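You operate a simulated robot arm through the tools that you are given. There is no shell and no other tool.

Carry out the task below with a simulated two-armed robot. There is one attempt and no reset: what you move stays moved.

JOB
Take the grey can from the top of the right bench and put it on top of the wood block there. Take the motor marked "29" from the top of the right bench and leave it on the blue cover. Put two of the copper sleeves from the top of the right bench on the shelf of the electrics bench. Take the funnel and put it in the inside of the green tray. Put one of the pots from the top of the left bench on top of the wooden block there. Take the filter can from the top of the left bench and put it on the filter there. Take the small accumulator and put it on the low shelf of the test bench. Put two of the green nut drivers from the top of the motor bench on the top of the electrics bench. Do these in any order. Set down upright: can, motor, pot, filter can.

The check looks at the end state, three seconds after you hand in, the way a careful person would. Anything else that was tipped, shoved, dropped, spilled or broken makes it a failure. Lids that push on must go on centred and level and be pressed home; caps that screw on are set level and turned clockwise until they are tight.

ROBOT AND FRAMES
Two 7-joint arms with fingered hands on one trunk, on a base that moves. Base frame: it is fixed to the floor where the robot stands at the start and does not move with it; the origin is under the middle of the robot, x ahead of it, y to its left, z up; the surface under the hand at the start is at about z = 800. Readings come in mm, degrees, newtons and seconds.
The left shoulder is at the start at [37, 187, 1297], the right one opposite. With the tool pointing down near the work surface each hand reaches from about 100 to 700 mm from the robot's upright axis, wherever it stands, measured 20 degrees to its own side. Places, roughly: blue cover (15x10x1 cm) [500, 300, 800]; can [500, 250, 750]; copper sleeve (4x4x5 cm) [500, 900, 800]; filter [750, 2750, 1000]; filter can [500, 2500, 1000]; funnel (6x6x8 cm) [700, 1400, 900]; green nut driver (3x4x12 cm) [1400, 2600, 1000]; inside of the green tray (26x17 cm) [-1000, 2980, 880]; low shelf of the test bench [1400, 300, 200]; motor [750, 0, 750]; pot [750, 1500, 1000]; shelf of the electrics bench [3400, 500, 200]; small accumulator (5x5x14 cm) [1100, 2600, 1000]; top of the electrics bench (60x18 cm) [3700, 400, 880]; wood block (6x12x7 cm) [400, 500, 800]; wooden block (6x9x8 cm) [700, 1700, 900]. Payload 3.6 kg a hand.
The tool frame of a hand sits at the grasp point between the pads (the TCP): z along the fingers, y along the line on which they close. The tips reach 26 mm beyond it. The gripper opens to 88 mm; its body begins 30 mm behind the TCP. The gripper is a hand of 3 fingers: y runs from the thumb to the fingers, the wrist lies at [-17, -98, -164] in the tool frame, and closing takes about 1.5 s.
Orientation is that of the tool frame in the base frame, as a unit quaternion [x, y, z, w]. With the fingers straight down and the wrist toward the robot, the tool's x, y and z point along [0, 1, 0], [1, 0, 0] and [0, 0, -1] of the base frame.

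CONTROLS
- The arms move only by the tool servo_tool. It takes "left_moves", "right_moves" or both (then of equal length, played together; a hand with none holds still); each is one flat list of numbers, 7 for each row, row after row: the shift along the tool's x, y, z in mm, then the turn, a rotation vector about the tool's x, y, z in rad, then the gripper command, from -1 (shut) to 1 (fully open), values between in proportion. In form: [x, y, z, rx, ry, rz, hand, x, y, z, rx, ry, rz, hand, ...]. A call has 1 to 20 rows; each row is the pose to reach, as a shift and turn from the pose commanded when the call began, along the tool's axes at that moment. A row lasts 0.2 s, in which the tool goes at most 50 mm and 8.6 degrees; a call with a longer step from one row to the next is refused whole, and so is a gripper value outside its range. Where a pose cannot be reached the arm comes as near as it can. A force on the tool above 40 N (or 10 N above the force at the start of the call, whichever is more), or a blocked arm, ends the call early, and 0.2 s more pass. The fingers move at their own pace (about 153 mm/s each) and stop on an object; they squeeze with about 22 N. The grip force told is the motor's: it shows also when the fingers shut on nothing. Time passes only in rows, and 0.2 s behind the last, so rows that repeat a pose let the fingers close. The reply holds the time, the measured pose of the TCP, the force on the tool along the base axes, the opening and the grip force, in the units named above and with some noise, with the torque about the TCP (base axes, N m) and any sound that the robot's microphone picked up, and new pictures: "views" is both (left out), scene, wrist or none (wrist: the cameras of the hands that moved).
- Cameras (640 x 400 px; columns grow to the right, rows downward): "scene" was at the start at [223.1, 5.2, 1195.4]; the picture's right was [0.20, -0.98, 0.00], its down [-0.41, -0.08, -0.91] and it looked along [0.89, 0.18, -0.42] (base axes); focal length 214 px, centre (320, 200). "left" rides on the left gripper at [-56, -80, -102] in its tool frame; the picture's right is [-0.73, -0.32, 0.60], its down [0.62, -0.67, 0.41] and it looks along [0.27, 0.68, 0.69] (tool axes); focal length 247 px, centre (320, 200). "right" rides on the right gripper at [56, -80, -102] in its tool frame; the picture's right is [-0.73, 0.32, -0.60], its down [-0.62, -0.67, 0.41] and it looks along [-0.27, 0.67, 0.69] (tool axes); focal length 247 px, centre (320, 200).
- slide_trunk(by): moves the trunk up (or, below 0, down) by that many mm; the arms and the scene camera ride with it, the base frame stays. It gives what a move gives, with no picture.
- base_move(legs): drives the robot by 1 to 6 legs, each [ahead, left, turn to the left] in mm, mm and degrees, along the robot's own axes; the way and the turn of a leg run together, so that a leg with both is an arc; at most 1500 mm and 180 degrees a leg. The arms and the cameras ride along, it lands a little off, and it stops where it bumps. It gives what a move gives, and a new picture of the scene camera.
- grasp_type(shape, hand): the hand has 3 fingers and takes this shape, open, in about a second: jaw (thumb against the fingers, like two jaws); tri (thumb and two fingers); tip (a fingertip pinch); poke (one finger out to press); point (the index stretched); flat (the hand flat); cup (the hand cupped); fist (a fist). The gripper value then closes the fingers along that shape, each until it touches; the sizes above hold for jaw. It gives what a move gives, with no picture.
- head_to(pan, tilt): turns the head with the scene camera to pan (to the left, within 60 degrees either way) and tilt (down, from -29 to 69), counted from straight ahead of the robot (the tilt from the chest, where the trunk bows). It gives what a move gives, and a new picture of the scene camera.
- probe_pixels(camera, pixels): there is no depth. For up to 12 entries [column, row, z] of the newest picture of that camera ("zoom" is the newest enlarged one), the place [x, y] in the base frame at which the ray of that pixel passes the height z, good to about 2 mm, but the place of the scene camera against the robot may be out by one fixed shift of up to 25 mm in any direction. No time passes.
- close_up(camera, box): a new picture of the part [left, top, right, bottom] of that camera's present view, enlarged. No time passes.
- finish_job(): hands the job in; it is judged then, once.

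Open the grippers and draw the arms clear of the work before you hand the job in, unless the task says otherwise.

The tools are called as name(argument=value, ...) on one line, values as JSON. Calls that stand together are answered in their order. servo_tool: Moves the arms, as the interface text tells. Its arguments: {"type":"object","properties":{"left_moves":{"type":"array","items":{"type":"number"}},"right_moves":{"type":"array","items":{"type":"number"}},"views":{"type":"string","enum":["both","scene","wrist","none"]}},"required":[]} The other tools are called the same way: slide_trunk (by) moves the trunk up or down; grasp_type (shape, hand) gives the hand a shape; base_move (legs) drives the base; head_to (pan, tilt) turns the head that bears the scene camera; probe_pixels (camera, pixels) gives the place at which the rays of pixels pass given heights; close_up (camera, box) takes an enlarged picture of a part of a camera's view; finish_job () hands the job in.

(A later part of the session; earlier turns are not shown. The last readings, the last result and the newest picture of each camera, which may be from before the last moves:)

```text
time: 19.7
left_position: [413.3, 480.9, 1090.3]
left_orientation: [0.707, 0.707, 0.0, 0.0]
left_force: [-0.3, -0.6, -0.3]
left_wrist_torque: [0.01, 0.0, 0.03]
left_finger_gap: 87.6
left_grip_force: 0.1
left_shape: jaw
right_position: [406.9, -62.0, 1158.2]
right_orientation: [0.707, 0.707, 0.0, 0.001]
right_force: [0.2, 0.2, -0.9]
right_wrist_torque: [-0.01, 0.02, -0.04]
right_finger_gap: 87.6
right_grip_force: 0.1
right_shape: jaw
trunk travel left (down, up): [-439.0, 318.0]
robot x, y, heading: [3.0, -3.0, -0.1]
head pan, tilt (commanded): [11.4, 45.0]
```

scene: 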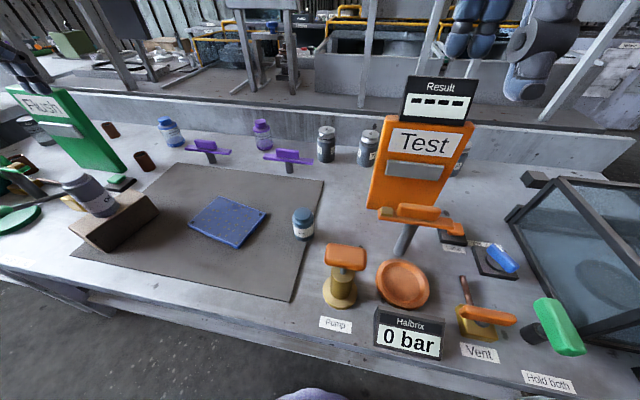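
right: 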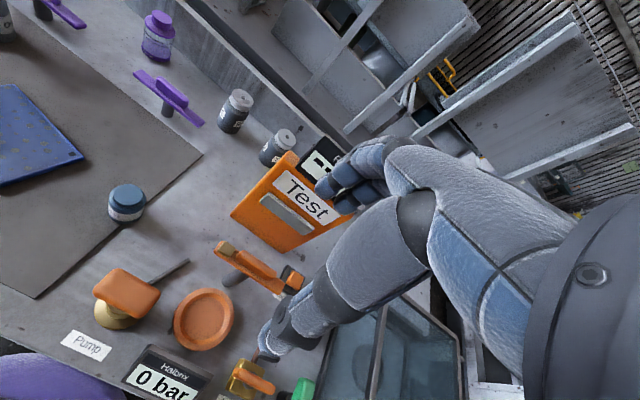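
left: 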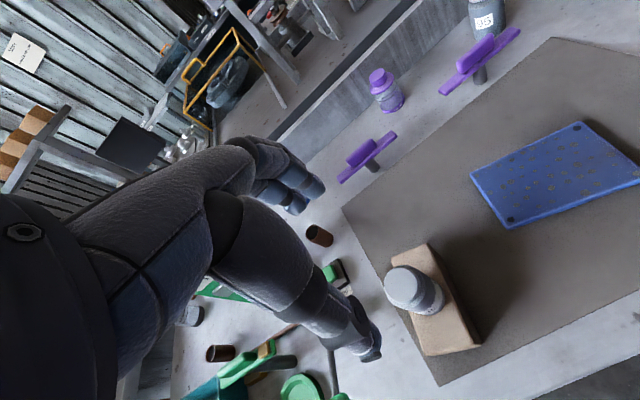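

The can stands upright on the block. Next the motor "29": I look at the area around the Test stand.

close_up(camera="scene", box=[300, 70, 540, 290])

close_up(camera="right", box=[160, 120, 420, 400])

```text
1.82 times, centred on (420, 180) of scene
```

zoom: 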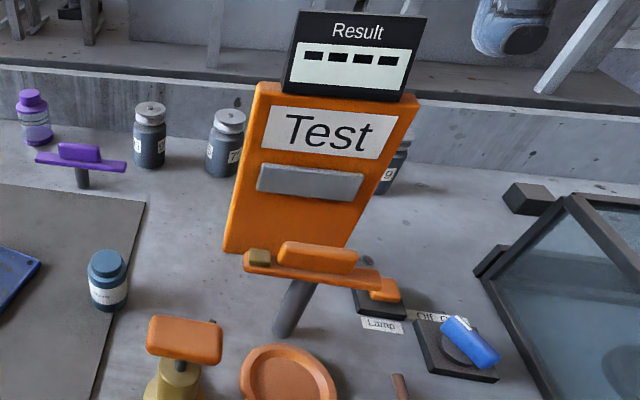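

```text
1.43 times, centred on (290, 260) of right
```

zoom: 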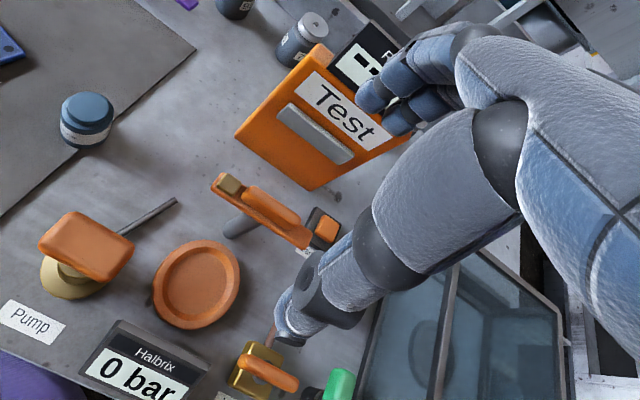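

I probe the Test panel's corners and motor 29's visible parts with both cameras.

probe_pixels(camera="scene", pixels=[[367.6, 207.4, 790], [436, 214, 790], [385.8, 116.7, 990], [472, 125, 990], [403, 255, 790], [378, 211, 850], [462, 233, 850], [458, 172, 790]])

probe_pixels(camera="right", pixels=[[231.7, 211, 800], [281.4, 253, 800], [288.4, 151.5, 1000], [288.4, 151.5, 950], [213, 250, 850], [265, 290, 850]])

```text
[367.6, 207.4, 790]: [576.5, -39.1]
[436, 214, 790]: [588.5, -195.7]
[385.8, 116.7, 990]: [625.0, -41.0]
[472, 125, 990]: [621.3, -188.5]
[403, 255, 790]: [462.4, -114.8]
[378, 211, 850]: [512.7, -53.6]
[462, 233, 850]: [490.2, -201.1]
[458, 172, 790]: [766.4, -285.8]
```

```text
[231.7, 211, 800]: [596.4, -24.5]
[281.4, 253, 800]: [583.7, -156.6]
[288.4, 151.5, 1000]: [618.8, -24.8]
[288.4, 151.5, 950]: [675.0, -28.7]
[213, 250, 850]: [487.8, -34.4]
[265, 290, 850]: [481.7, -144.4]
```

Panel spans x≈590–630, y≈−25…−175; motor 29 is at ≈(758,−234). I check the bench's front edge and look right from a lower tilt for obstacles (glass box).

probe_pixels(camera="scene", pixels=[[100, 281, 790], [200, 306, 790], [300, 335, 790], [500, 388, 790]])

head_to(pan=-30, tilt=50)

```text
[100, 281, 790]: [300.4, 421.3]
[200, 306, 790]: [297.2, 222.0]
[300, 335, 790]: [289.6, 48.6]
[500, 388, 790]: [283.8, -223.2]
```

```text
time: 20.8
left_position: [414.4, 482.6, 1089.1]
left_orientation: [0.707, 0.707, 0.0, 0.0]
left_force: [0.3, 0.9, 0.0]
left_wrist_torque: [0.01, 0.01, 0.0]
left_finger_gap: 87.6
left_grip_force: 0.0
left_shape: jaw
right_position: [408.7, -61.8, 1157.4]
right_orientation: [0.706, 0.708, -0.001, 0.0]
right_force: [-0.7, -0.1, 0.7]
right_wrist_torque: [0.04, 0.02, -0.02]
right_finger_gap: 87.9
right_grip_force: 0.2
right_shape: jaw
trunk travel left (down, up): [-439.0, 318.0]
robot x, y, heading: [-0.8, -1.0, 0.1]
head pan, tilt (commanded): [-30.0, 50.0]
```

scene: 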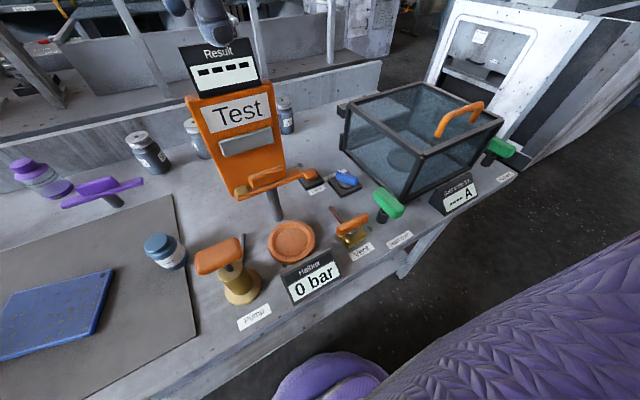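

Motor 29 is now well visible at (286,113), and the glass box's left corner at (343,150). I probe these and zoom at the motor.

probe_pixels(camera="scene", pixels=[[343, 150, 790], [408, 198, 790], [287, 131, 790], [284, 101, 870], [284, 101, 860], [345, 104, 930], [420, 155, 930], [430, 85, 930], [287, 190, 790], [238, 198, 790], [318, 190, 800], [352, 190, 800]])

close_up(camera="scene", box=[180, 70, 420, 220])

```text
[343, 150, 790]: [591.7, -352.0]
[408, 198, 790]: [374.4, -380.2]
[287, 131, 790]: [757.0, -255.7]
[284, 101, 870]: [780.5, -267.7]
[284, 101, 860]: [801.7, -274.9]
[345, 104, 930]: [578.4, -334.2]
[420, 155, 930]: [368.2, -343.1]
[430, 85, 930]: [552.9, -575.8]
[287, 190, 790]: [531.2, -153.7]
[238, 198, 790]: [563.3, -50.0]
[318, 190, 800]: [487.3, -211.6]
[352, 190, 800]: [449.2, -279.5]
```

```text
2.67 times, centred on (300, 145) of scene
```

zoom: 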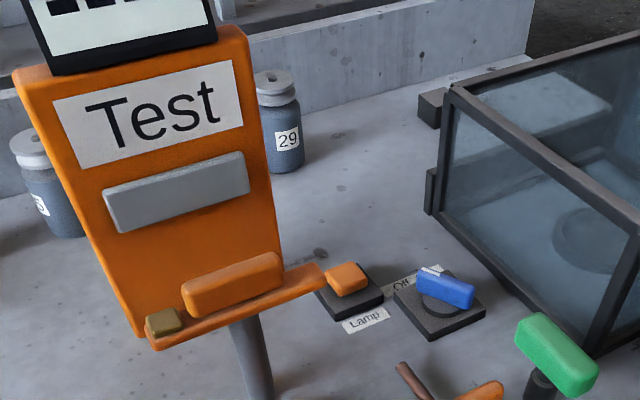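

The corridor between panel (y≥−175) and glass box (y≤−340) is free; turning the base left brings the right shoulder forward. I tuck the left hand, then drive 300 mm right and turn 45° left.

servo_tool(left_moves=[-40, -17, -8, 0, 0, 0, 1, -80, -34, -16, 0, 0, 0, 1, -120, -51, -24, 0, 0, 0, 1, -160, -68, -32, 0, 0, 0, 1, -200, -84, -40, 0, 0, 0, 1], views="none")

base_move(legs=[[0, -300, 0], [0, 0, 45]])

```text
time: 22.0
left_position: [371.1, 292.9, 1125.4]
left_orientation: [0.707, 0.707, 0.0, -0.001]
left_force: [-0.4, -0.7, 0.1]
left_wrist_torque: [0.04, -0.02, 0.02]
left_finger_gap: 87.7
left_grip_force: 0.0
left_shape: jaw
left hand out of reach, approached as far as the arm can: row 4, 5
right_position: [408.9, -62.3, 1158.3]
right_orientation: [0.707, 0.707, -0.001, -0.001]
right_force: [0.4, 0.0, 0.8]
right_wrist_torque: [0.01, -0.01, 0.0]
right_finger_gap: 88.0
right_grip_force: 0.1
right_shape: jaw
trunk travel left (down, up): [-439.0, 318.0]
robot x, y, heading: [-6.1, 0.8, 0.2]
head pan, tilt (commanded): [-30.0, 50.0]
```

```text
time: 26.1
left_position: [54.7, 175.8, 1126.0]
left_orientation: [0.384, 0.923, -0.001, 0.0]
left_force: [-0.8, -0.1, -0.2]
left_wrist_torque: [0.02, -0.01, 0.01]
left_finger_gap: 87.8
left_grip_force: 0.0
left_shape: jaw
right_position: [331.3, -49.6, 1157.7]
right_orientation: [0.383, 0.924, 0.0, 0.0]
right_force: [-0.2, -0.1, 0.2]
right_wrist_torque: [0.01, -0.02, 0.04]
right_finger_gap: 87.5
right_grip_force: 0.1
right_shape: jaw
trunk travel left (down, up): [-439.0, 318.0]
robot x, y, heading: [0.6, -291.1, 44.9]
head pan, tilt (commanded): [-30.0, 50.0]
```

scene: 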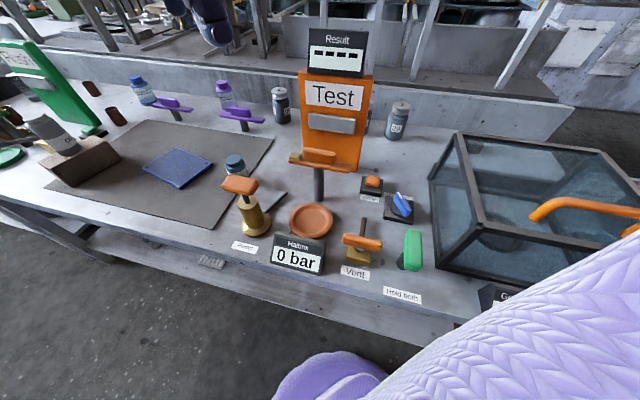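

Motor 29 is now fully visible at (398,120). I zoom and probe it.

close_up(camera="scene", box=[350, 80, 450, 160])

probe_pixels(camera="scene", pixels=[[396, 135, 790], [401, 104, 880], [401, 104, 890], [456, 190, 790], [440, 135, 910], [304, 147, 790], [358, 165, 790]])

```text
5.00 times, centred on (400, 120) of scene
```

zoom: 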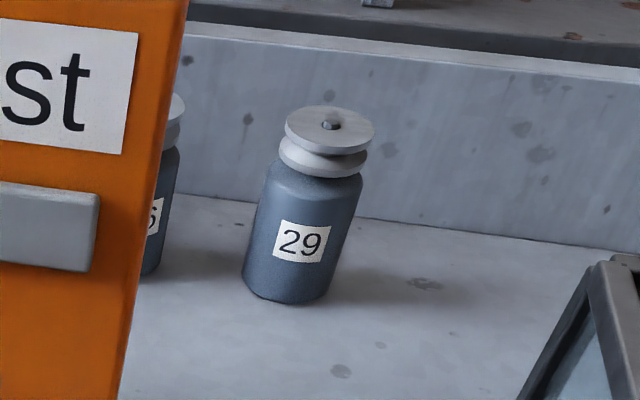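

```text
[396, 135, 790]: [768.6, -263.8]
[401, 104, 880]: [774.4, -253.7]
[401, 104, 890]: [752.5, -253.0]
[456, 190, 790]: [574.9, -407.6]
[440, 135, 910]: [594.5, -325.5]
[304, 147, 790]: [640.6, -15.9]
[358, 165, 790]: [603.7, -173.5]
```

The motor's axis is at ≈(757,−240). I swing the right hand around the panel's right side at height 1158, turning it ~35° clockwise, to a viewing pose at (740,−245,1060).

servo_tool(right_moves=[-44.7, -4.8, 0, 0, 0, 0.1017, 1, -89.3, -9.7, 0, 0, 0, 0.203, 1, -134, -14.5, 0, 0, 0, 0.305, 1, -178.7, -19.3, 0, 0, 0, 0.407, 1, -223.3, -24.2, 0, 0, 0, 0.508, 1, -268, -29, 0, 0, 0, 0.61, 1, -294.5, 1, 16.3, 0, 0, 0.61, 1, -321, 31, 32.7, 0, 0, 0.61, 1, -347.5, 61, 49, 0, 0, 0.61, 1, -374, 91, 65.3, 0, 0, 0.61, 1, -400.5, 121, 81.7, 0, 0, 0.61, 1, -427, 151, 98, 0, 0, 0.61, 1], views="both")

```text
time: 28.7
left_position: [55.5, 176.1, 1124.2]
left_orientation: [0.384, 0.924, -0.001, 0.0]
left_force: [0.6, 0.5, 0.2]
left_wrist_torque: [0.0, -0.01, -0.01]
left_finger_gap: 87.9
left_grip_force: 0.0
left_shape: jaw
right_position: [739.3, -246.6, 1059.4]
right_orientation: [0.643, 0.766, 0.0, 0.001]
right_force: [1.0, 0.2, -1.2]
right_wrist_torque: [-0.03, 0.0, 0.0]
right_finger_gap: 87.6
right_grip_force: 0.1
right_shape: jaw
trunk travel left (down, up): [-439.0, 318.0]
robot x, y, heading: [0.8, -296.5, 45.1]
head pan, tilt (commanded): [-30.0, 50.0]
```

scene: 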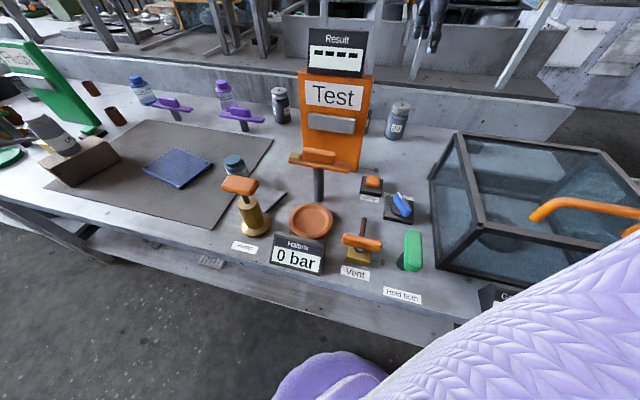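
right: 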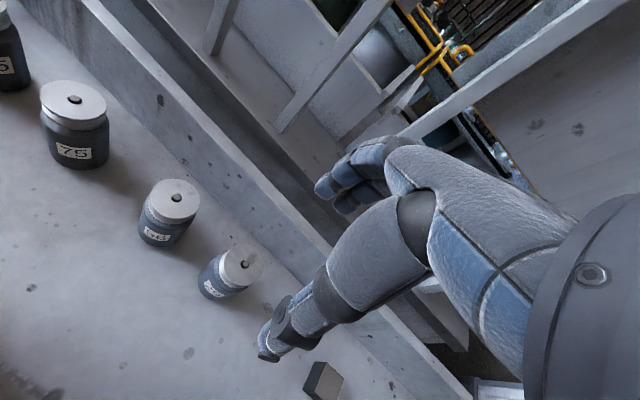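

The right wrist view shows motors at (72,125), (168,212) and (230,270); I zoom to read the labels.

close_up(camera="right", box=[120, 160, 280, 310])

probe_pixels(camera="right", pixels=[[174, 198, 890], [164, 230, 800], [238, 265, 890], [218, 284, 800], [72, 100, 890]])

```text
2.67 times, centred on (200, 235) of right
```

zoom: 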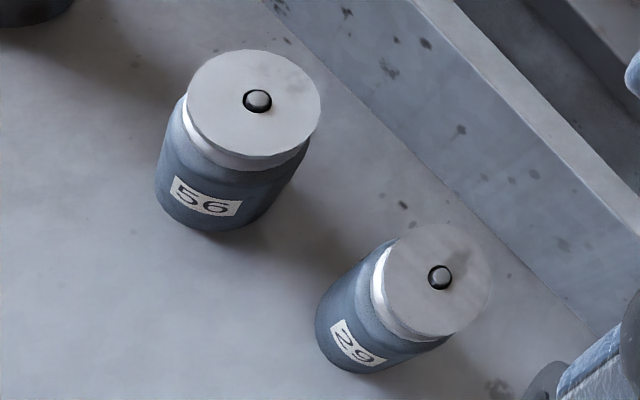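

```text
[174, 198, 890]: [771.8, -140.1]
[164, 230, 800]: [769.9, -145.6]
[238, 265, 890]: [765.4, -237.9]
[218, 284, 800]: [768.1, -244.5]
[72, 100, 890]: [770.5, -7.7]
```

Motor 29 is the one at (236,268). I probe its pulley centre and base precisely, plus the back wall.

probe_pixels(camera="zoom", pixels=[[440, 276, 890], [440, 276, 880], [440, 276, 900], [372, 330, 802], [380, 318, 820], [515, 252, 800], [590, 345, 800]])

```text
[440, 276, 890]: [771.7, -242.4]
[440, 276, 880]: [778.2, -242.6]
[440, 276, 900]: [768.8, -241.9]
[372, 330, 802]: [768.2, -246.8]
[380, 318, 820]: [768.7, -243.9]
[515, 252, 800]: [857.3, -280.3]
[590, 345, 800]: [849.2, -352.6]
```

Motor 29's axis is at ≈(769,−243), top ≈895; the wall is at x≈857. I move above it at z=960 with the gap at ≈72 mm.

servo_tool(right_moves=[-0.5, 10, 33, 0, 0, 0, 0.65, -1, 20, 66, 0, 0, 0, 0.65, -1.6, 30, 99, 0, 0, 0, 0.65, -1.6, 30, 99, 0, 0, 0, 0.65], views="both")

close_up(camera="right", box=[160, 200, 320, 340])

```text
time: 29.7
left_position: [54.1, 174.4, 1125.0]
left_orientation: [0.383, 0.924, 0.0, 0.001]
left_force: [0.0, 0.3, 0.3]
left_wrist_torque: [0.02, 0.01, 0.0]
left_finger_gap: 87.7
left_grip_force: 0.2
left_shape: jaw
right_position: [770.6, -243.6, 961.5]
right_orientation: [0.643, 0.766, 0.0, 0.0]
right_force: [-0.1, -0.5, -0.5]
right_wrist_torque: [0.02, 0.0, 0.03]
right_finger_gap: 72.8
right_grip_force: 0.0
right_shape: jaw
trunk travel left (down, up): [-439.0, 318.0]
robot x, y, heading: [-4.2, -292.9, 44.8]
head pan, tilt (commanded): [-30.0, 50.0]
```

scene: 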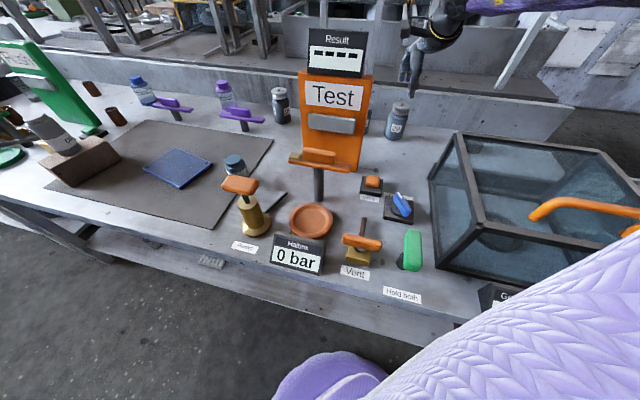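
right: 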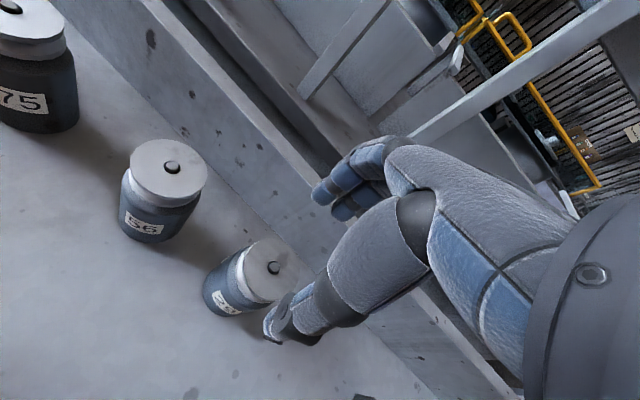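

```text
2.86 times, centred on (240, 270) of right
```

zoom: 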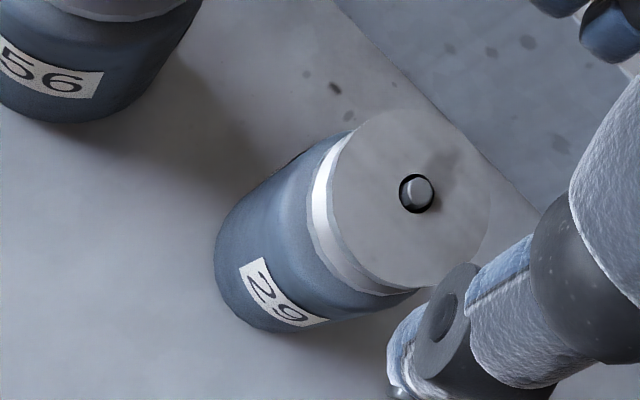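

The pulley's centre at (274,266) coincides with the tool axis. I descend 100 mm to z≈861.

servo_tool(right_moves=[0, 0, 30, 0, 0, 0, 0.65, 0, 0, 60, 0, 0, 0, 0.65, 0, 0, 80, 0, 0, 0, 0.65, 0, 0, 100, 0, 0, 0, 0.65], views="both")

```text
time: 30.7
left_position: [54.7, 175.7, 1127.1]
left_orientation: [0.383, 0.924, -0.001, 0.001]
left_force: [0.3, 0.4, 0.1]
left_wrist_torque: [0.0, -0.04, 0.01]
left_finger_gap: 87.7
left_grip_force: 0.1
left_shape: jaw
right_position: [769.1, -242.9, 859.9]
right_orientation: [0.643, 0.765, -0.001, 0.001]
right_force: [-0.3, -0.2, 0.7]
right_wrist_torque: [0.01, 0.01, 0.0]
right_finger_gap: 72.8
right_grip_force: 0.0
right_shape: jaw
trunk travel left (down, up): [-439.0, 318.0]
robot x, y, heading: [-1.3, -293.1, 44.6]
head pan, tilt (commanded): [-30.0, 50.0]
```

scene: 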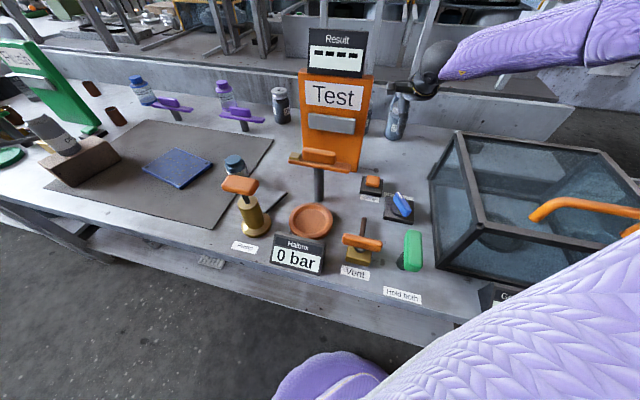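
right: 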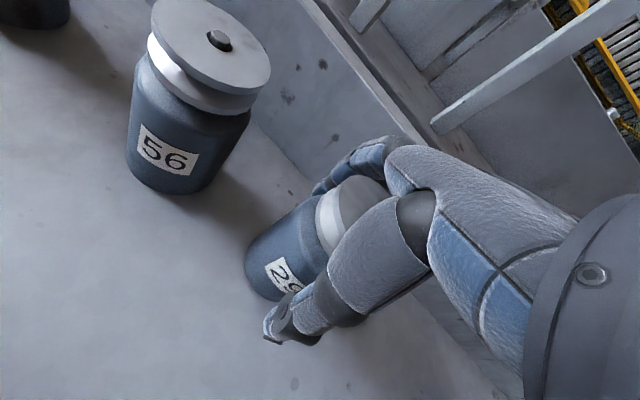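

The fingers straddle the motor body with no contact. I close, then lift 20 mm.

servo_tool(right_moves=[0, 0, 4, 0, 0, 0, 0.65, 0, 0, 4, 0, 0, 0, -1, 0, 0, 4, 0, 0, 0, -1, 0, 0, 4, 0, 0, 0, -1, 0, 0, 4, 0, 0, 0, -1, 0, 0, 4, 0, 0, 0, -1, 0, 0, 4, 0, 0, 0, -1, 0, 0, 4, 0, 0, 0, -1, 0, 0, 4, 0, 0, 0, -1, 0, 0, -8, 0, 0, 0, -1, 0, 0, -20, 0, 0, 0, -1], views="both")

```text
time: 33.1
left_position: [55.8, 175.5, 1125.1]
left_orientation: [0.384, 0.923, -0.001, -0.001]
left_force: [0.2, 1.1, 0.7]
left_wrist_torque: [0.0, -0.03, -0.02]
left_finger_gap: 87.6
left_grip_force: 0.1
left_shape: jaw
right_position: [769.3, -243.3, 880.0]
right_orientation: [0.643, 0.766, -0.002, 0.0]
right_force: [-0.7, 0.6, -3.8]
right_wrist_torque: [-0.02, -0.01, 0.01]
right_finger_gap: 44.3
right_grip_force: 22.5
right_shape: jaw
trunk travel left (down, up): [-439.0, 318.0]
robot x, y, heading: [-0.4, -291.6, 44.9]
head pan, tilt (commanded): [-30.0, 50.0]
```

scene: 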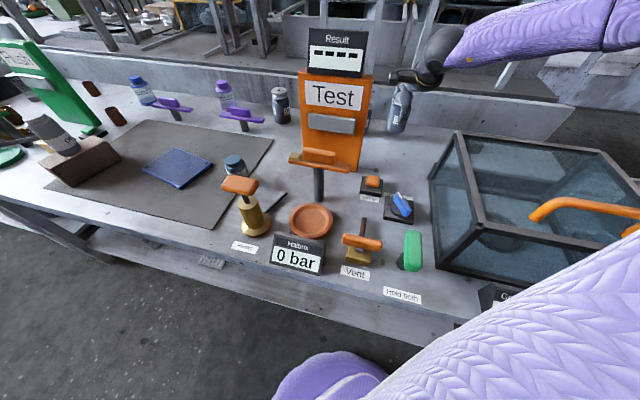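
right: 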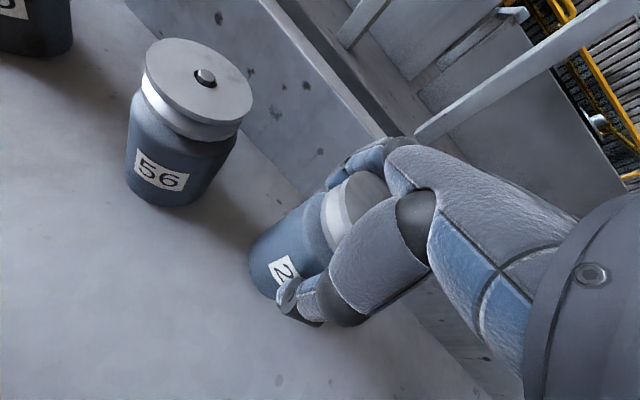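

Motor 29 is held (gap 44 mm, 3.8 N). I lift it to z≈1180 and retract 300 mm toward the robot.

servo_tool(right_moves=[0, 0, -40, 0, 0, 0, -1, 0, 0, -80, 0, 0, 0, -1, 0, 0, -120, 0, 0, 0, -1, 0, 0, -165, 0, 0, 0, -1, 0, 0, -210, 0, 0, 0, -1, 0, 0, -255, 0, 0, 0, -1, 0, 0, -300, 0, 0, 0, -1, 0, -43, -300, 0, 0, 0, -1, 0, -86, -300, 0, 0, 0, -1, 0, -129, -300, 0, 0, 0, -1, 0, -172, -300, 0, 0, 0, -1, 0, -215, -300, 0, 0, 0, -1, 0, -258, -300, 0, 0, 0, -1, 0, -300, -300, 0, 0, 0, -1], views="both")

```text
time: 36.1
left_position: [55.8, 175.8, 1125.9]
left_orientation: [0.384, 0.923, -0.001, -0.001]
left_force: [0.3, 0.2, -0.3]
left_wrist_torque: [-0.01, -0.02, -0.02]
left_finger_gap: 87.8
left_grip_force: 0.1
left_shape: jaw
right_position: [498.4, -285.4, 1183.0]
right_orientation: [0.643, 0.766, -0.002, -0.001]
right_force: [-0.1, 0.1, -4.3]
right_wrist_torque: [-0.04, 0.02, -0.04]
right_finger_gap: 44.1
right_grip_force: 22.0
right_shape: jaw
right hand out of reach, approached as far as the arm can: row 14
trunk travel left (down, up): [-439.0, 318.0]
robot x, y, heading: [-0.3, -291.4, 44.5]
head pan, tilt (commanded): [-30.0, 50.0]
```

scene: 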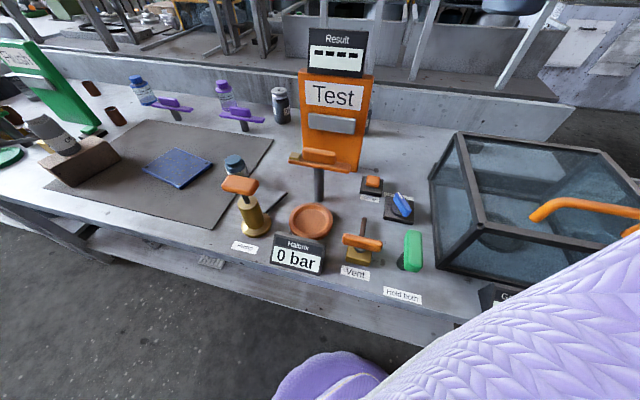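
right: 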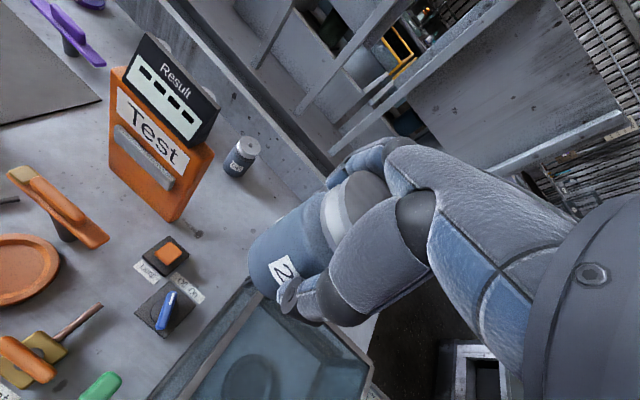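

Motor held clear. I turn the base back 45° right and drive 640 mm left to face the blue cover.

base_move(legs=[[0, 0, -45], [0, 640, 0]])

head_to(pan=0, tilt=50)

```text
time: 41.7
left_position: [366.1, 637.5, 1125.2]
left_orientation: [0.703, 0.711, -0.001, -0.001]
left_force: [0.5, -0.8, 0.1]
left_wrist_torque: [0.0, -0.01, 0.04]
left_finger_gap: 87.8
left_grip_force: 0.2
left_shape: jaw
right_position: [361.5, -2.9, 1184.3]
right_orientation: [0.884, 0.467, -0.002, -0.001]
right_force: [-0.2, 0.2, -3.0]
right_wrist_torque: [0.04, -0.03, -0.02]
right_finger_gap: 44.1
right_grip_force: 22.2
right_shape: jaw
trunk travel left (down, up): [-439.0, 318.0]
robot x, y, heading: [-1.8, 341.6, 0.9]
head pan, tilt (commanded): [-30.0, 50.0]
```

scene: 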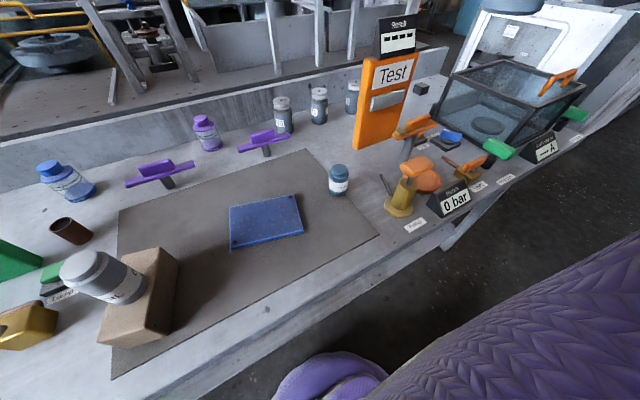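

```text
time: 42.6
left_position: [365.9, 635.7, 1125.6]
left_orientation: [0.703, 0.711, -0.001, 0.0]
left_force: [-0.1, -0.6, -0.6]
left_wrist_torque: [-0.02, 0.02, 0.03]
left_finger_gap: 87.8
left_grip_force: 0.1
left_shape: jaw
right_position: [361.5, -3.4, 1183.5]
right_orientation: [0.884, 0.467, -0.001, 0.0]
right_force: [-0.5, 0.0, -3.7]
right_wrist_torque: [0.01, -0.01, 0.01]
right_finger_gap: 44.1
right_grip_force: 22.0
right_shape: jaw
trunk travel left (down, up): [-439.0, 318.0]
robot x, y, heading: [-1.8, 340.0, 0.8]
head pan, tilt (commanded): [0.0, 50.0]
```

scene: 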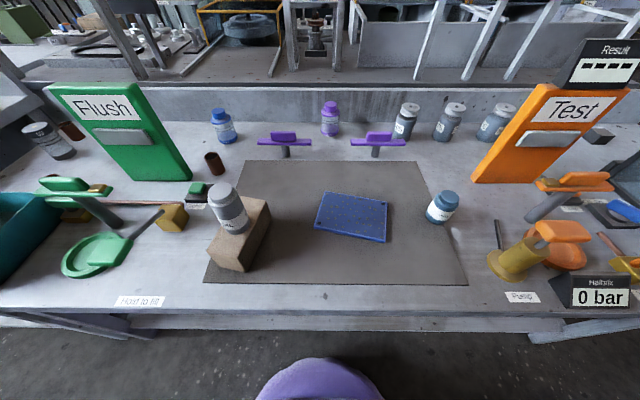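

The cover centre is (480,277). I carry the motor over it, squaring the hand's yaw, and descend to TCP z≈930.

servo_tool(right_moves=[42.6, -8.5, 0, 0, 0, -0.0853, -1, 85.3, -17, 0, 0, 0, -0.1706, -1, 127.9, -25.5, 0, 0, 0, -0.256, -1, 170.6, -34.1, 0, 0, 0, -0.341, -1, 213.2, -42.6, 0, 0, 0, -0.4264, -1, 255.9, -51.1, 0, 0, 0, -0.5117, -1, 298.5, -59.6, 0, 0, 0, -0.597, -1, 298.5, -59.6, 42, 0, 0, -0.597, -1, 298.5, -59.6, 84, 0, 0, -0.597, -1, 298.5, -59.6, 126, 0, 0, -0.597, -1, 298.5, -59.6, 168, 0, 0, -0.597, -1, 298.5, -59.6, 210, 0, 0, -0.597, -1, 298.5, -59.6, 250, 0, 0, -0.597, -1], views="both")

```text
time: 45.4
left_position: [367.4, 636.5, 1125.3]
left_orientation: [0.703, 0.711, 0.0, 0.0]
left_force: [-0.2, -0.7, -0.2]
left_wrist_torque: [0.03, -0.02, -0.01]
left_finger_gap: 87.7
left_grip_force: 0.1
left_shape: jaw
right_position: [478.5, 276.6, 932.1]
right_orientation: [0.708, 0.707, -0.002, -0.002]
right_force: [0.6, -0.4, -3.9]
right_wrist_torque: [0.01, 0.04, 0.01]
right_finger_gap: 43.7
right_grip_force: 22.1
right_shape: jaw
trunk travel left (down, up): [-439.0, 318.0]
robot x, y, heading: [-1.2, 335.0, 0.6]
head pan, tilt (commanded): [0.0, 50.0]
```

scene: 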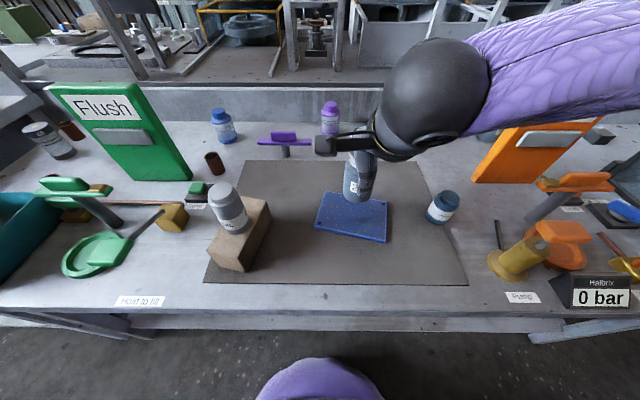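
right: 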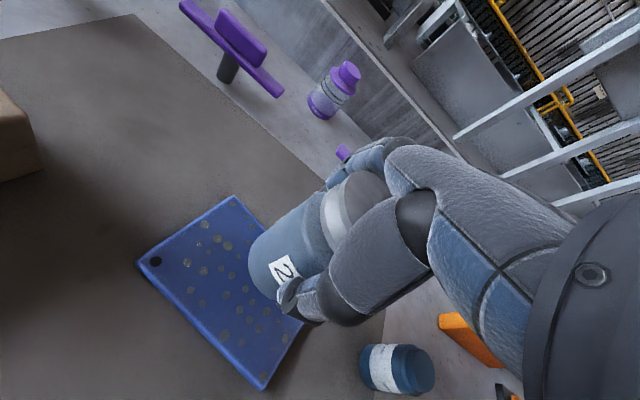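

The motor hangs over the cover. I lower to about 6 mm above it, then check.

servo_tool(right_moves=[0, 0, 20, 0, 0, 0, -1, 0, 0, 40, 0, 0, 0, -1, 0, 0, 54, 0, 0, 0, -1, 0, 0, 60, 0, 0, 0, -1, 0, 0, 60, 0, 0, 0, -1], views="both")

close_up(camera="right", box=[120, 150, 360, 370])

```text
time: 46.6
left_position: [367.2, 636.2, 1126.6]
left_orientation: [0.703, 0.711, -0.001, 0.0]
left_force: [-0.2, -0.3, 0.2]
left_wrist_torque: [0.03, 0.03, -0.03]
left_finger_gap: 87.6
left_grip_force: 0.1
left_shape: jaw
right_position: [479.2, 276.4, 871.9]
right_orientation: [0.708, 0.706, 0.0, -0.001]
right_force: [0.1, -0.2, -4.8]
right_wrist_torque: [0.0, 0.0, 0.01]
right_finger_gap: 43.7
right_grip_force: 21.7
right_shape: jaw
trunk travel left (down, up): [-439.0, 318.0]
robot x, y, heading: [-0.4, 336.7, 0.7]
head pan, tilt (commanded): [0.0, 50.0]
```

scene: 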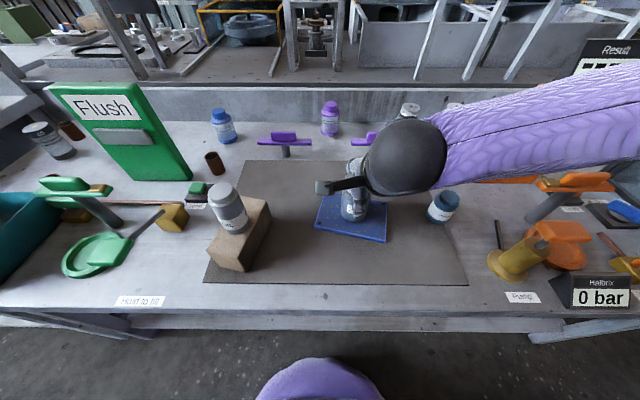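
right: 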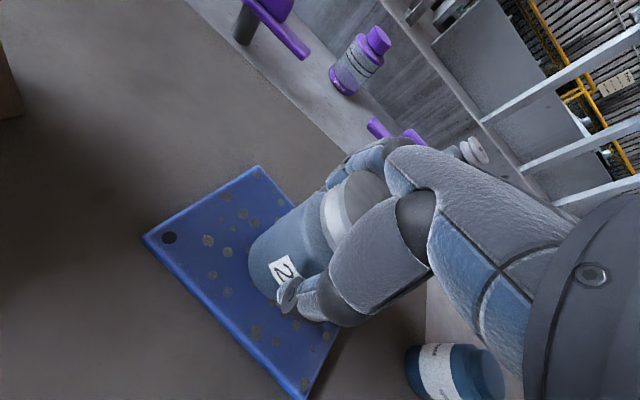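

```text
1.82 times, centred on (240, 260) of right
```

zoom: 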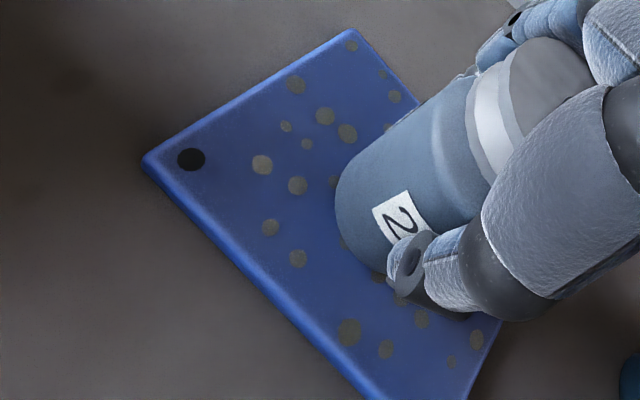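

Centred over the cover; I lower in small steps to touch.

servo_tool(right_moves=[0, 0, 2, 0, 0, 0, -1, 0, 0, 4, 0, 0, 0, -1, 0, 0, 4, 0, 0, 0, -1], views="none")

servo_tool(right_moves=[0, 0, 1, 0, 0, 0, -1, 0, 0, 2, 0, 0, 0, -1, 0, 0, 2, 0, 0, 0, -1], views="none")

```text
time: 47.4
left_position: [365.8, 637.1, 1125.8]
left_orientation: [0.703, 0.711, 0.001, 0.0]
left_force: [-0.1, -0.5, 0.5]
left_wrist_torque: [0.02, -0.01, 0.01]
left_finger_gap: 87.6
left_grip_force: 0.1
left_shape: jaw
right_position: [480.8, 277.4, 869.7]
right_orientation: [0.708, 0.707, 0.001, 0.0]
right_force: [-0.7, -0.9, 7.1]
right_wrist_torque: [0.0, -0.12, -0.02]
right_finger_gap: 44.0
right_grip_force: 22.1
right_shape: jaw
trunk travel left (down, up): [-439.0, 318.0]
robot x, y, heading: [-2.1, 340.6, 0.5]
head pan, tilt (commanded): [0.0, 50.0]
```

```text
time: 48.2
left_position: [363.7, 635.6, 1125.9]
left_orientation: [0.703, 0.711, 0.0, -0.001]
left_force: [-0.4, 0.3, 0.4]
left_wrist_torque: [0.03, 0.01, -0.02]
left_finger_gap: 87.6
left_grip_force: 0.0
left_shape: jaw
right_position: [479.5, 278.0, 868.9]
right_orientation: [0.708, 0.706, 0.001, 0.0]
right_force: [0.2, -2.6, 23.2]
right_wrist_torque: [0.04, -0.06, -0.01]
right_finger_gap: 44.1
right_grip_force: 22.6
right_shape: jaw
trunk travel left (down, up): [-439.0, 318.0]
robot x, y, heading: [-1.4, 339.6, 0.6]
head pan, tilt (commanded): [0.0, 50.0]
```

It has landed (23 N). I back off 1.5 mm and open the hand, then lift straight up.

servo_tool(right_moves=[0, 0, -1.5, 0, 0, 0, -1, 0, 0, -1.5, 0, 0, 0, 0.05, 0, 0, -1.5, 0, 0, 0, 0.3, 0, 0, -1.5, 0, 0, 0, 0.65, 0, 0, -1.5, 0, 0, 0, 0.7, 0, 0, -1.5, 0, 0, 0, 0.7], views="wrist")

servo_tool(right_moves=[0, 0, -20, 0, 0, 0, 0.7, 0, 0, -50, 0, 0, 0, 0.7, 0, 0, -95, 0, 0, 0, 0.7, 0, 0, -140, 0, 0, 0, 0.7, 0, 0, -185, 0, 0, 0, 1, 0, 0, -230, 0, 0, 0, 1], views="both")

```text
time: 49.6
left_position: [365.6, 636.0, 1125.7]
left_orientation: [0.703, 0.711, 0.0, 0.0]
left_force: [0.0, 0.1, 0.5]
left_wrist_torque: [0.03, -0.02, -0.01]
left_finger_gap: 87.6
left_grip_force: 0.1
left_shape: jaw
right_position: [479.9, 275.1, 868.9]
right_orientation: [0.708, 0.706, 0.0, -0.001]
right_force: [-0.3, 0.1, 0.3]
right_wrist_torque: [0.0, -0.06, 0.03]
right_finger_gap: 74.3
right_grip_force: 0.0
right_shape: jaw
trunk travel left (down, up): [-439.0, 318.0]
robot x, y, heading: [0.1, 338.9, 0.7]
head pan, tilt (commanded): [0.0, 50.0]
```

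right: 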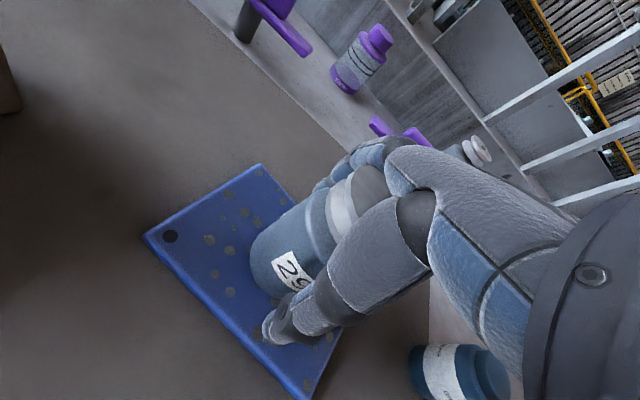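

```text
time: 51.0
left_position: [367.4, 636.1, 1125.9]
left_orientation: [0.703, 0.711, 0.0, 0.0]
left_force: [0.4, 0.0, 0.1]
left_wrist_torque: [-0.01, 0.03, 0.0]
left_finger_gap: 87.6
left_grip_force: 0.0
left_shape: jaw
right_position: [480.3, 277.0, 1099.3]
right_orientation: [0.708, 0.706, -0.001, 0.0]
right_force: [0.0, -0.2, 0.4]
right_wrist_torque: [0.05, 0.0, 0.01]
right_finger_gap: 87.8
right_grip_force: 0.0
right_shape: jaw
trunk travel left (down, up): [-439.0, 318.0]
robot x, y, heading: [-3.0, 338.7, 0.7]
head pan, tilt (commanded): [0.0, 50.0]
```

scene: 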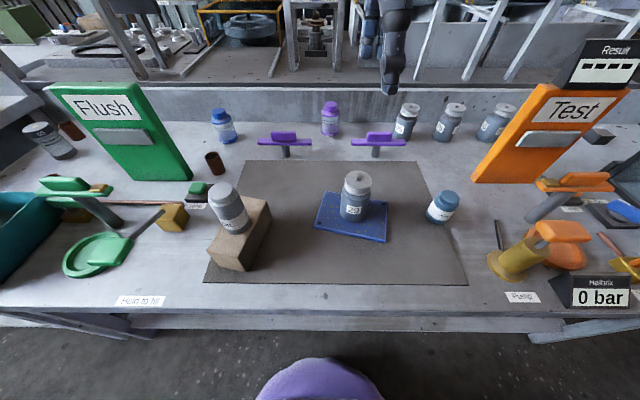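
right: 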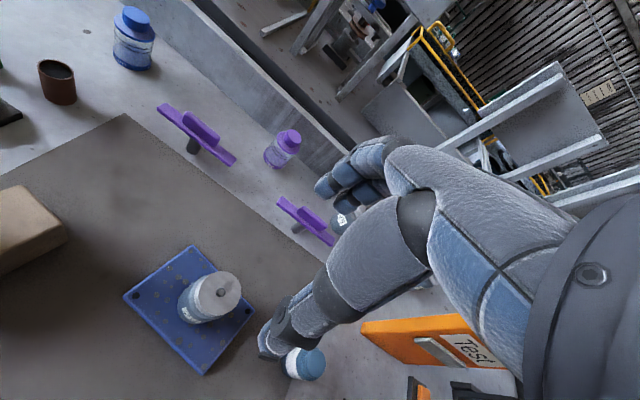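

Motor 29 stands upright on the cover. Now I survey the room for the other benches: head up, several pans.

head_to(pan=0, tilt=10)

head_to(pan=55, tilt=15)

head_to(pan=-55, tilt=10)

```text
time: 52.1
left_position: [366.1, 635.9, 1126.3]
left_orientation: [0.703, 0.711, 0.0, 0.0]
left_force: [-0.3, -0.7, 0.0]
left_wrist_torque: [0.01, 0.01, 0.01]
left_finger_gap: 87.8
left_grip_force: 0.2
left_shape: jaw
right_position: [480.5, 277.4, 1099.2]
right_orientation: [0.708, 0.706, -0.001, -0.002]
right_force: [0.4, 0.6, 0.0]
right_wrist_torque: [0.01, -0.02, 0.02]
right_finger_gap: 87.5
right_grip_force: 0.0
right_shape: jaw
trunk travel left (down, up): [-439.0, 318.0]
robot x, y, heading: [-3.4, 339.2, 0.7]
head pan, tilt (commanded): [0.0, 10.0]
```

scene: 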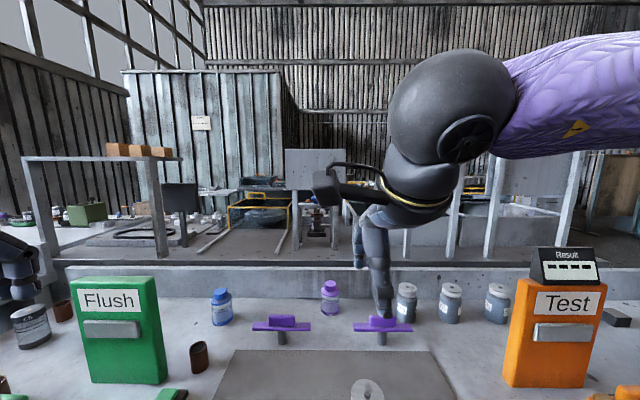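

```text
time: 53.4
left_position: [366.3, 635.9, 1125.1]
left_orientation: [0.702, 0.712, 0.0, 0.0]
left_force: [0.0, -0.4, 0.2]
left_wrist_torque: [0.0, 0.0, 0.01]
left_finger_gap: 87.9
left_grip_force: 0.1
left_shape: jaw
right_position: [481.0, 277.2, 1099.3]
right_orientation: [0.707, 0.707, -0.001, 0.0]
right_force: [0.3, 0.4, -0.3]
right_wrist_torque: [0.0, 0.01, 0.0]
right_finger_gap: 87.8
right_grip_force: 0.2
right_shape: jaw
trunk travel left (down, up): [-439.0, 318.0]
robot x, y, heading: [-2.3, 340.4, 0.7]
head pan, tilt (commanded): [55.0, 15.0]
```

scene: 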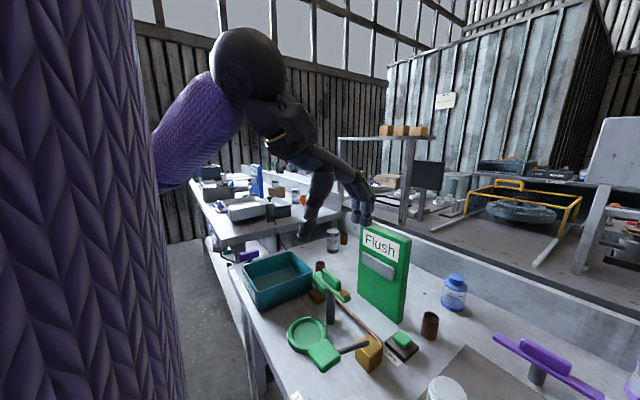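

```text
time: 55.2
left_position: [366.0, 635.6, 1125.6]
left_orientation: [0.703, 0.712, -0.001, 0.0]
left_force: [0.4, -0.6, 0.4]
left_wrist_torque: [0.0, 0.0, -0.02]
left_finger_gap: 87.8
left_grip_force: 0.0
left_shape: jaw
right_position: [481.6, 276.2, 1100.2]
right_orientation: [0.708, 0.706, -0.001, 0.0]
right_force: [0.0, 0.2, -0.3]
right_wrist_torque: [0.02, -0.02, -0.04]
right_finger_gap: 87.9
right_grip_force: 0.1
right_shape: jaw
trunk travel left (down, up): [-439.0, 318.0]
robot x, y, heading: [-0.4, 338.0, 0.8]
head pan, tilt (commanded): [-55.0, 10.0]
```

scene: 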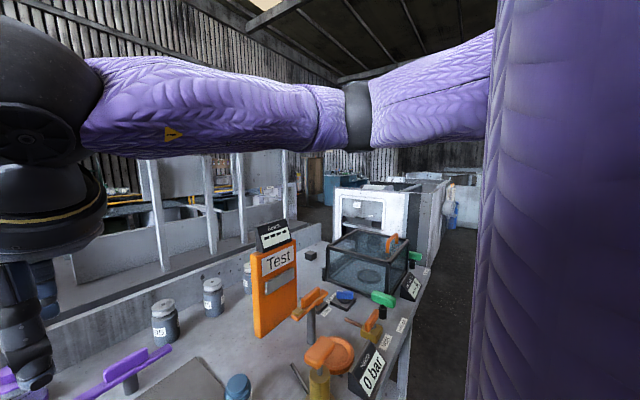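

The right bench has open floor at its right end; the left bench continues to the left. I raise the trunk for a better overview.

slide_trunk(by=315)

head_to(pan=55, tilt=20)

head_to(pan=15, tilt=20)

head_to(pan=-45, tilt=20)

```text
time: 58.4
left_position: [366.9, 635.1, 1440.0]
left_orientation: [0.703, 0.711, -0.001, -0.001]
left_force: [0.3, -0.5, 0.4]
left_wrist_torque: [-0.02, 0.01, -0.03]
left_finger_gap: 87.7
left_grip_force: 0.0
left_shape: jaw
right_position: [479.8, 275.6, 1413.0]
right_orientation: [0.707, 0.707, -0.001, -0.001]
right_force: [0.3, 0.2, -0.1]
right_wrist_torque: [-0.01, -0.01, 0.05]
right_finger_gap: 87.7
right_grip_force: 0.1
right_shape: jaw
trunk travel left (down, up): [-754.0, 3.0]
robot x, y, heading: [-2.7, 339.2, 0.6]
head pan, tilt (commanded): [-55.0, 10.0]
```

```text
time: 60.2
left_position: [366.6, 636.5, 1440.9]
left_orientation: [0.703, 0.712, 0.0, 0.0]
left_force: [-0.1, 0.5, 0.9]
left_wrist_torque: [0.03, -0.02, 0.0]
left_finger_gap: 87.7
left_grip_force: 0.0
left_shape: jaw
right_position: [479.3, 275.3, 1414.3]
right_orientation: [0.708, 0.706, -0.002, -0.001]
right_force: [0.3, 0.1, 0.4]
right_wrist_torque: [0.01, -0.02, -0.01]
right_finger_gap: 87.8
right_grip_force: 0.1
right_shape: jaw
trunk travel left (down, up): [-754.0, 3.0]
robot x, y, heading: [-0.4, 337.5, 0.4]
head pan, tilt (commanded): [55.0, 20.0]
```

scene: 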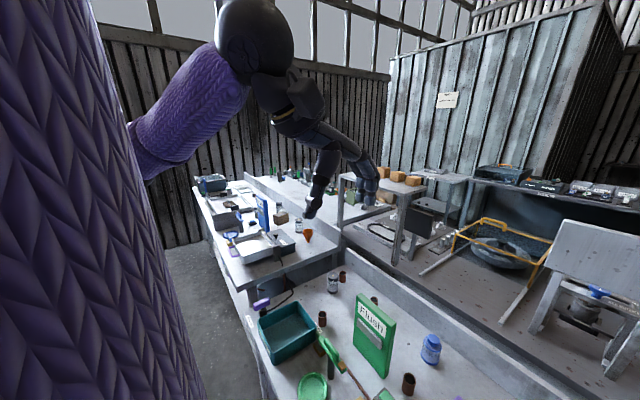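

```text
time: 61.3
left_position: [365.6, 635.1, 1440.1]
left_orientation: [0.702, 0.712, 0.0, 0.001]
left_force: [-0.1, 0.1, 0.0]
left_wrist_torque: [0.01, -0.01, 0.03]
left_finger_gap: 87.7
left_grip_force: 0.1
left_shape: jaw
right_position: [480.4, 277.5, 1413.7]
right_orientation: [0.708, 0.706, 0.0, 0.0]
right_force: [0.8, 0.3, -0.1]
right_wrist_torque: [-0.02, 0.01, 0.0]
right_finger_gap: 87.8
right_grip_force: 0.0
right_shape: jaw
trunk travel left (down, up): [-754.0, 3.0]
robot x, y, heading: [-2.2, 341.4, 0.9]
head pan, tilt (commanded): [15.0, 20.0]
```

scene: 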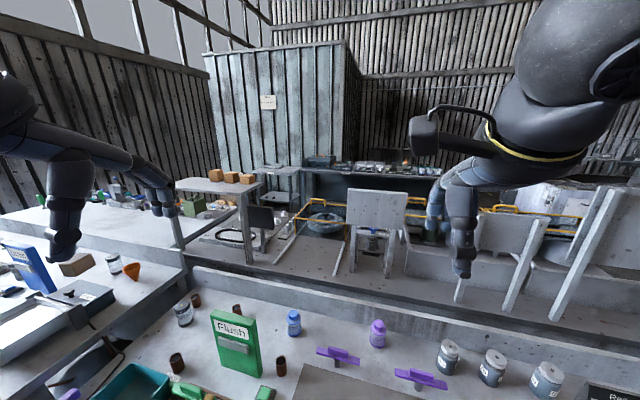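

```text
time: 62.6
left_position: [364.8, 636.4, 1441.1]
left_orientation: [0.702, 0.712, 0.0, 0.0]
left_force: [-0.1, 0.1, 0.3]
left_wrist_torque: [-0.01, -0.02, 0.0]
left_finger_gap: 87.7
left_grip_force: 0.0
left_shape: jaw
right_position: [479.3, 276.9, 1411.9]
right_orientation: [0.708, 0.706, -0.001, -0.001]
right_force: [-0.5, -0.8, -0.3]
right_wrist_torque: [0.02, -0.01, 0.0]
right_finger_gap: 87.7
right_grip_force: 0.0
right_shape: jaw
trunk travel left (down, up): [-754.0, 3.0]
robot x, y, heading: [-0.4, 339.4, 0.9]
head pan, tilt (commanded): [-45.0, 20.0]
```

scene: 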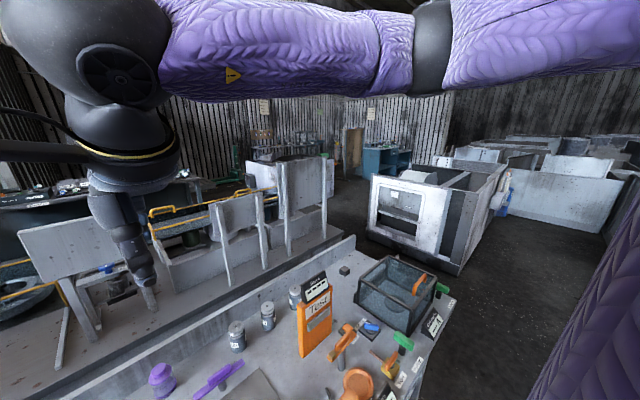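

I see an aisle around the right end of the bench. I probe some landmarks to build a map (platform behind the bench, white machine, bench end).

probe_pixels(camera="scene", pixels=[[455, 300, 800], [352, 238, 900], [336, 228, 200], [336, 228, 880], [375, 215, 0], [460, 275, 0], [345, 195, 0], [385, 175, 0], [440, 375, 0], [330, 232, 0], [372, 235, 0], [560, 200, 0]])

close_up(camera="scene", box=[180, 100, 500, 300])

```text
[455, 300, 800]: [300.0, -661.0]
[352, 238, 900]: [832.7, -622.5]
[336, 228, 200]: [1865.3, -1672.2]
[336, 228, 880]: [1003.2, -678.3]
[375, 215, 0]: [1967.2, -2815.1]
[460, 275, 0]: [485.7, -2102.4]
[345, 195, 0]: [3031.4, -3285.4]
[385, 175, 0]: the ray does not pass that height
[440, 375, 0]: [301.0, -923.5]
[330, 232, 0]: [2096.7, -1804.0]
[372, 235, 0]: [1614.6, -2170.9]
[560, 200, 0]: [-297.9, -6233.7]
```

```text
2.00 times, centred on (340, 200) of scene
```

zoom: 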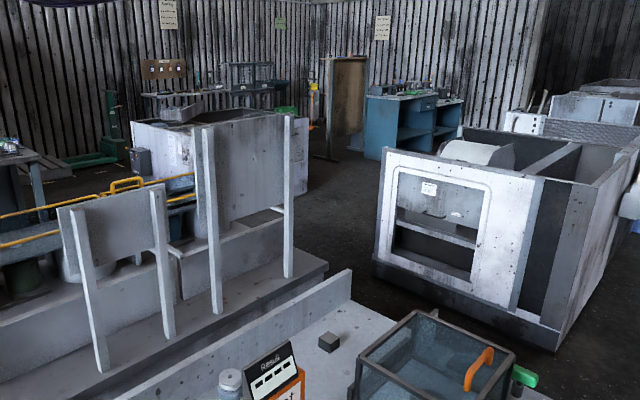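

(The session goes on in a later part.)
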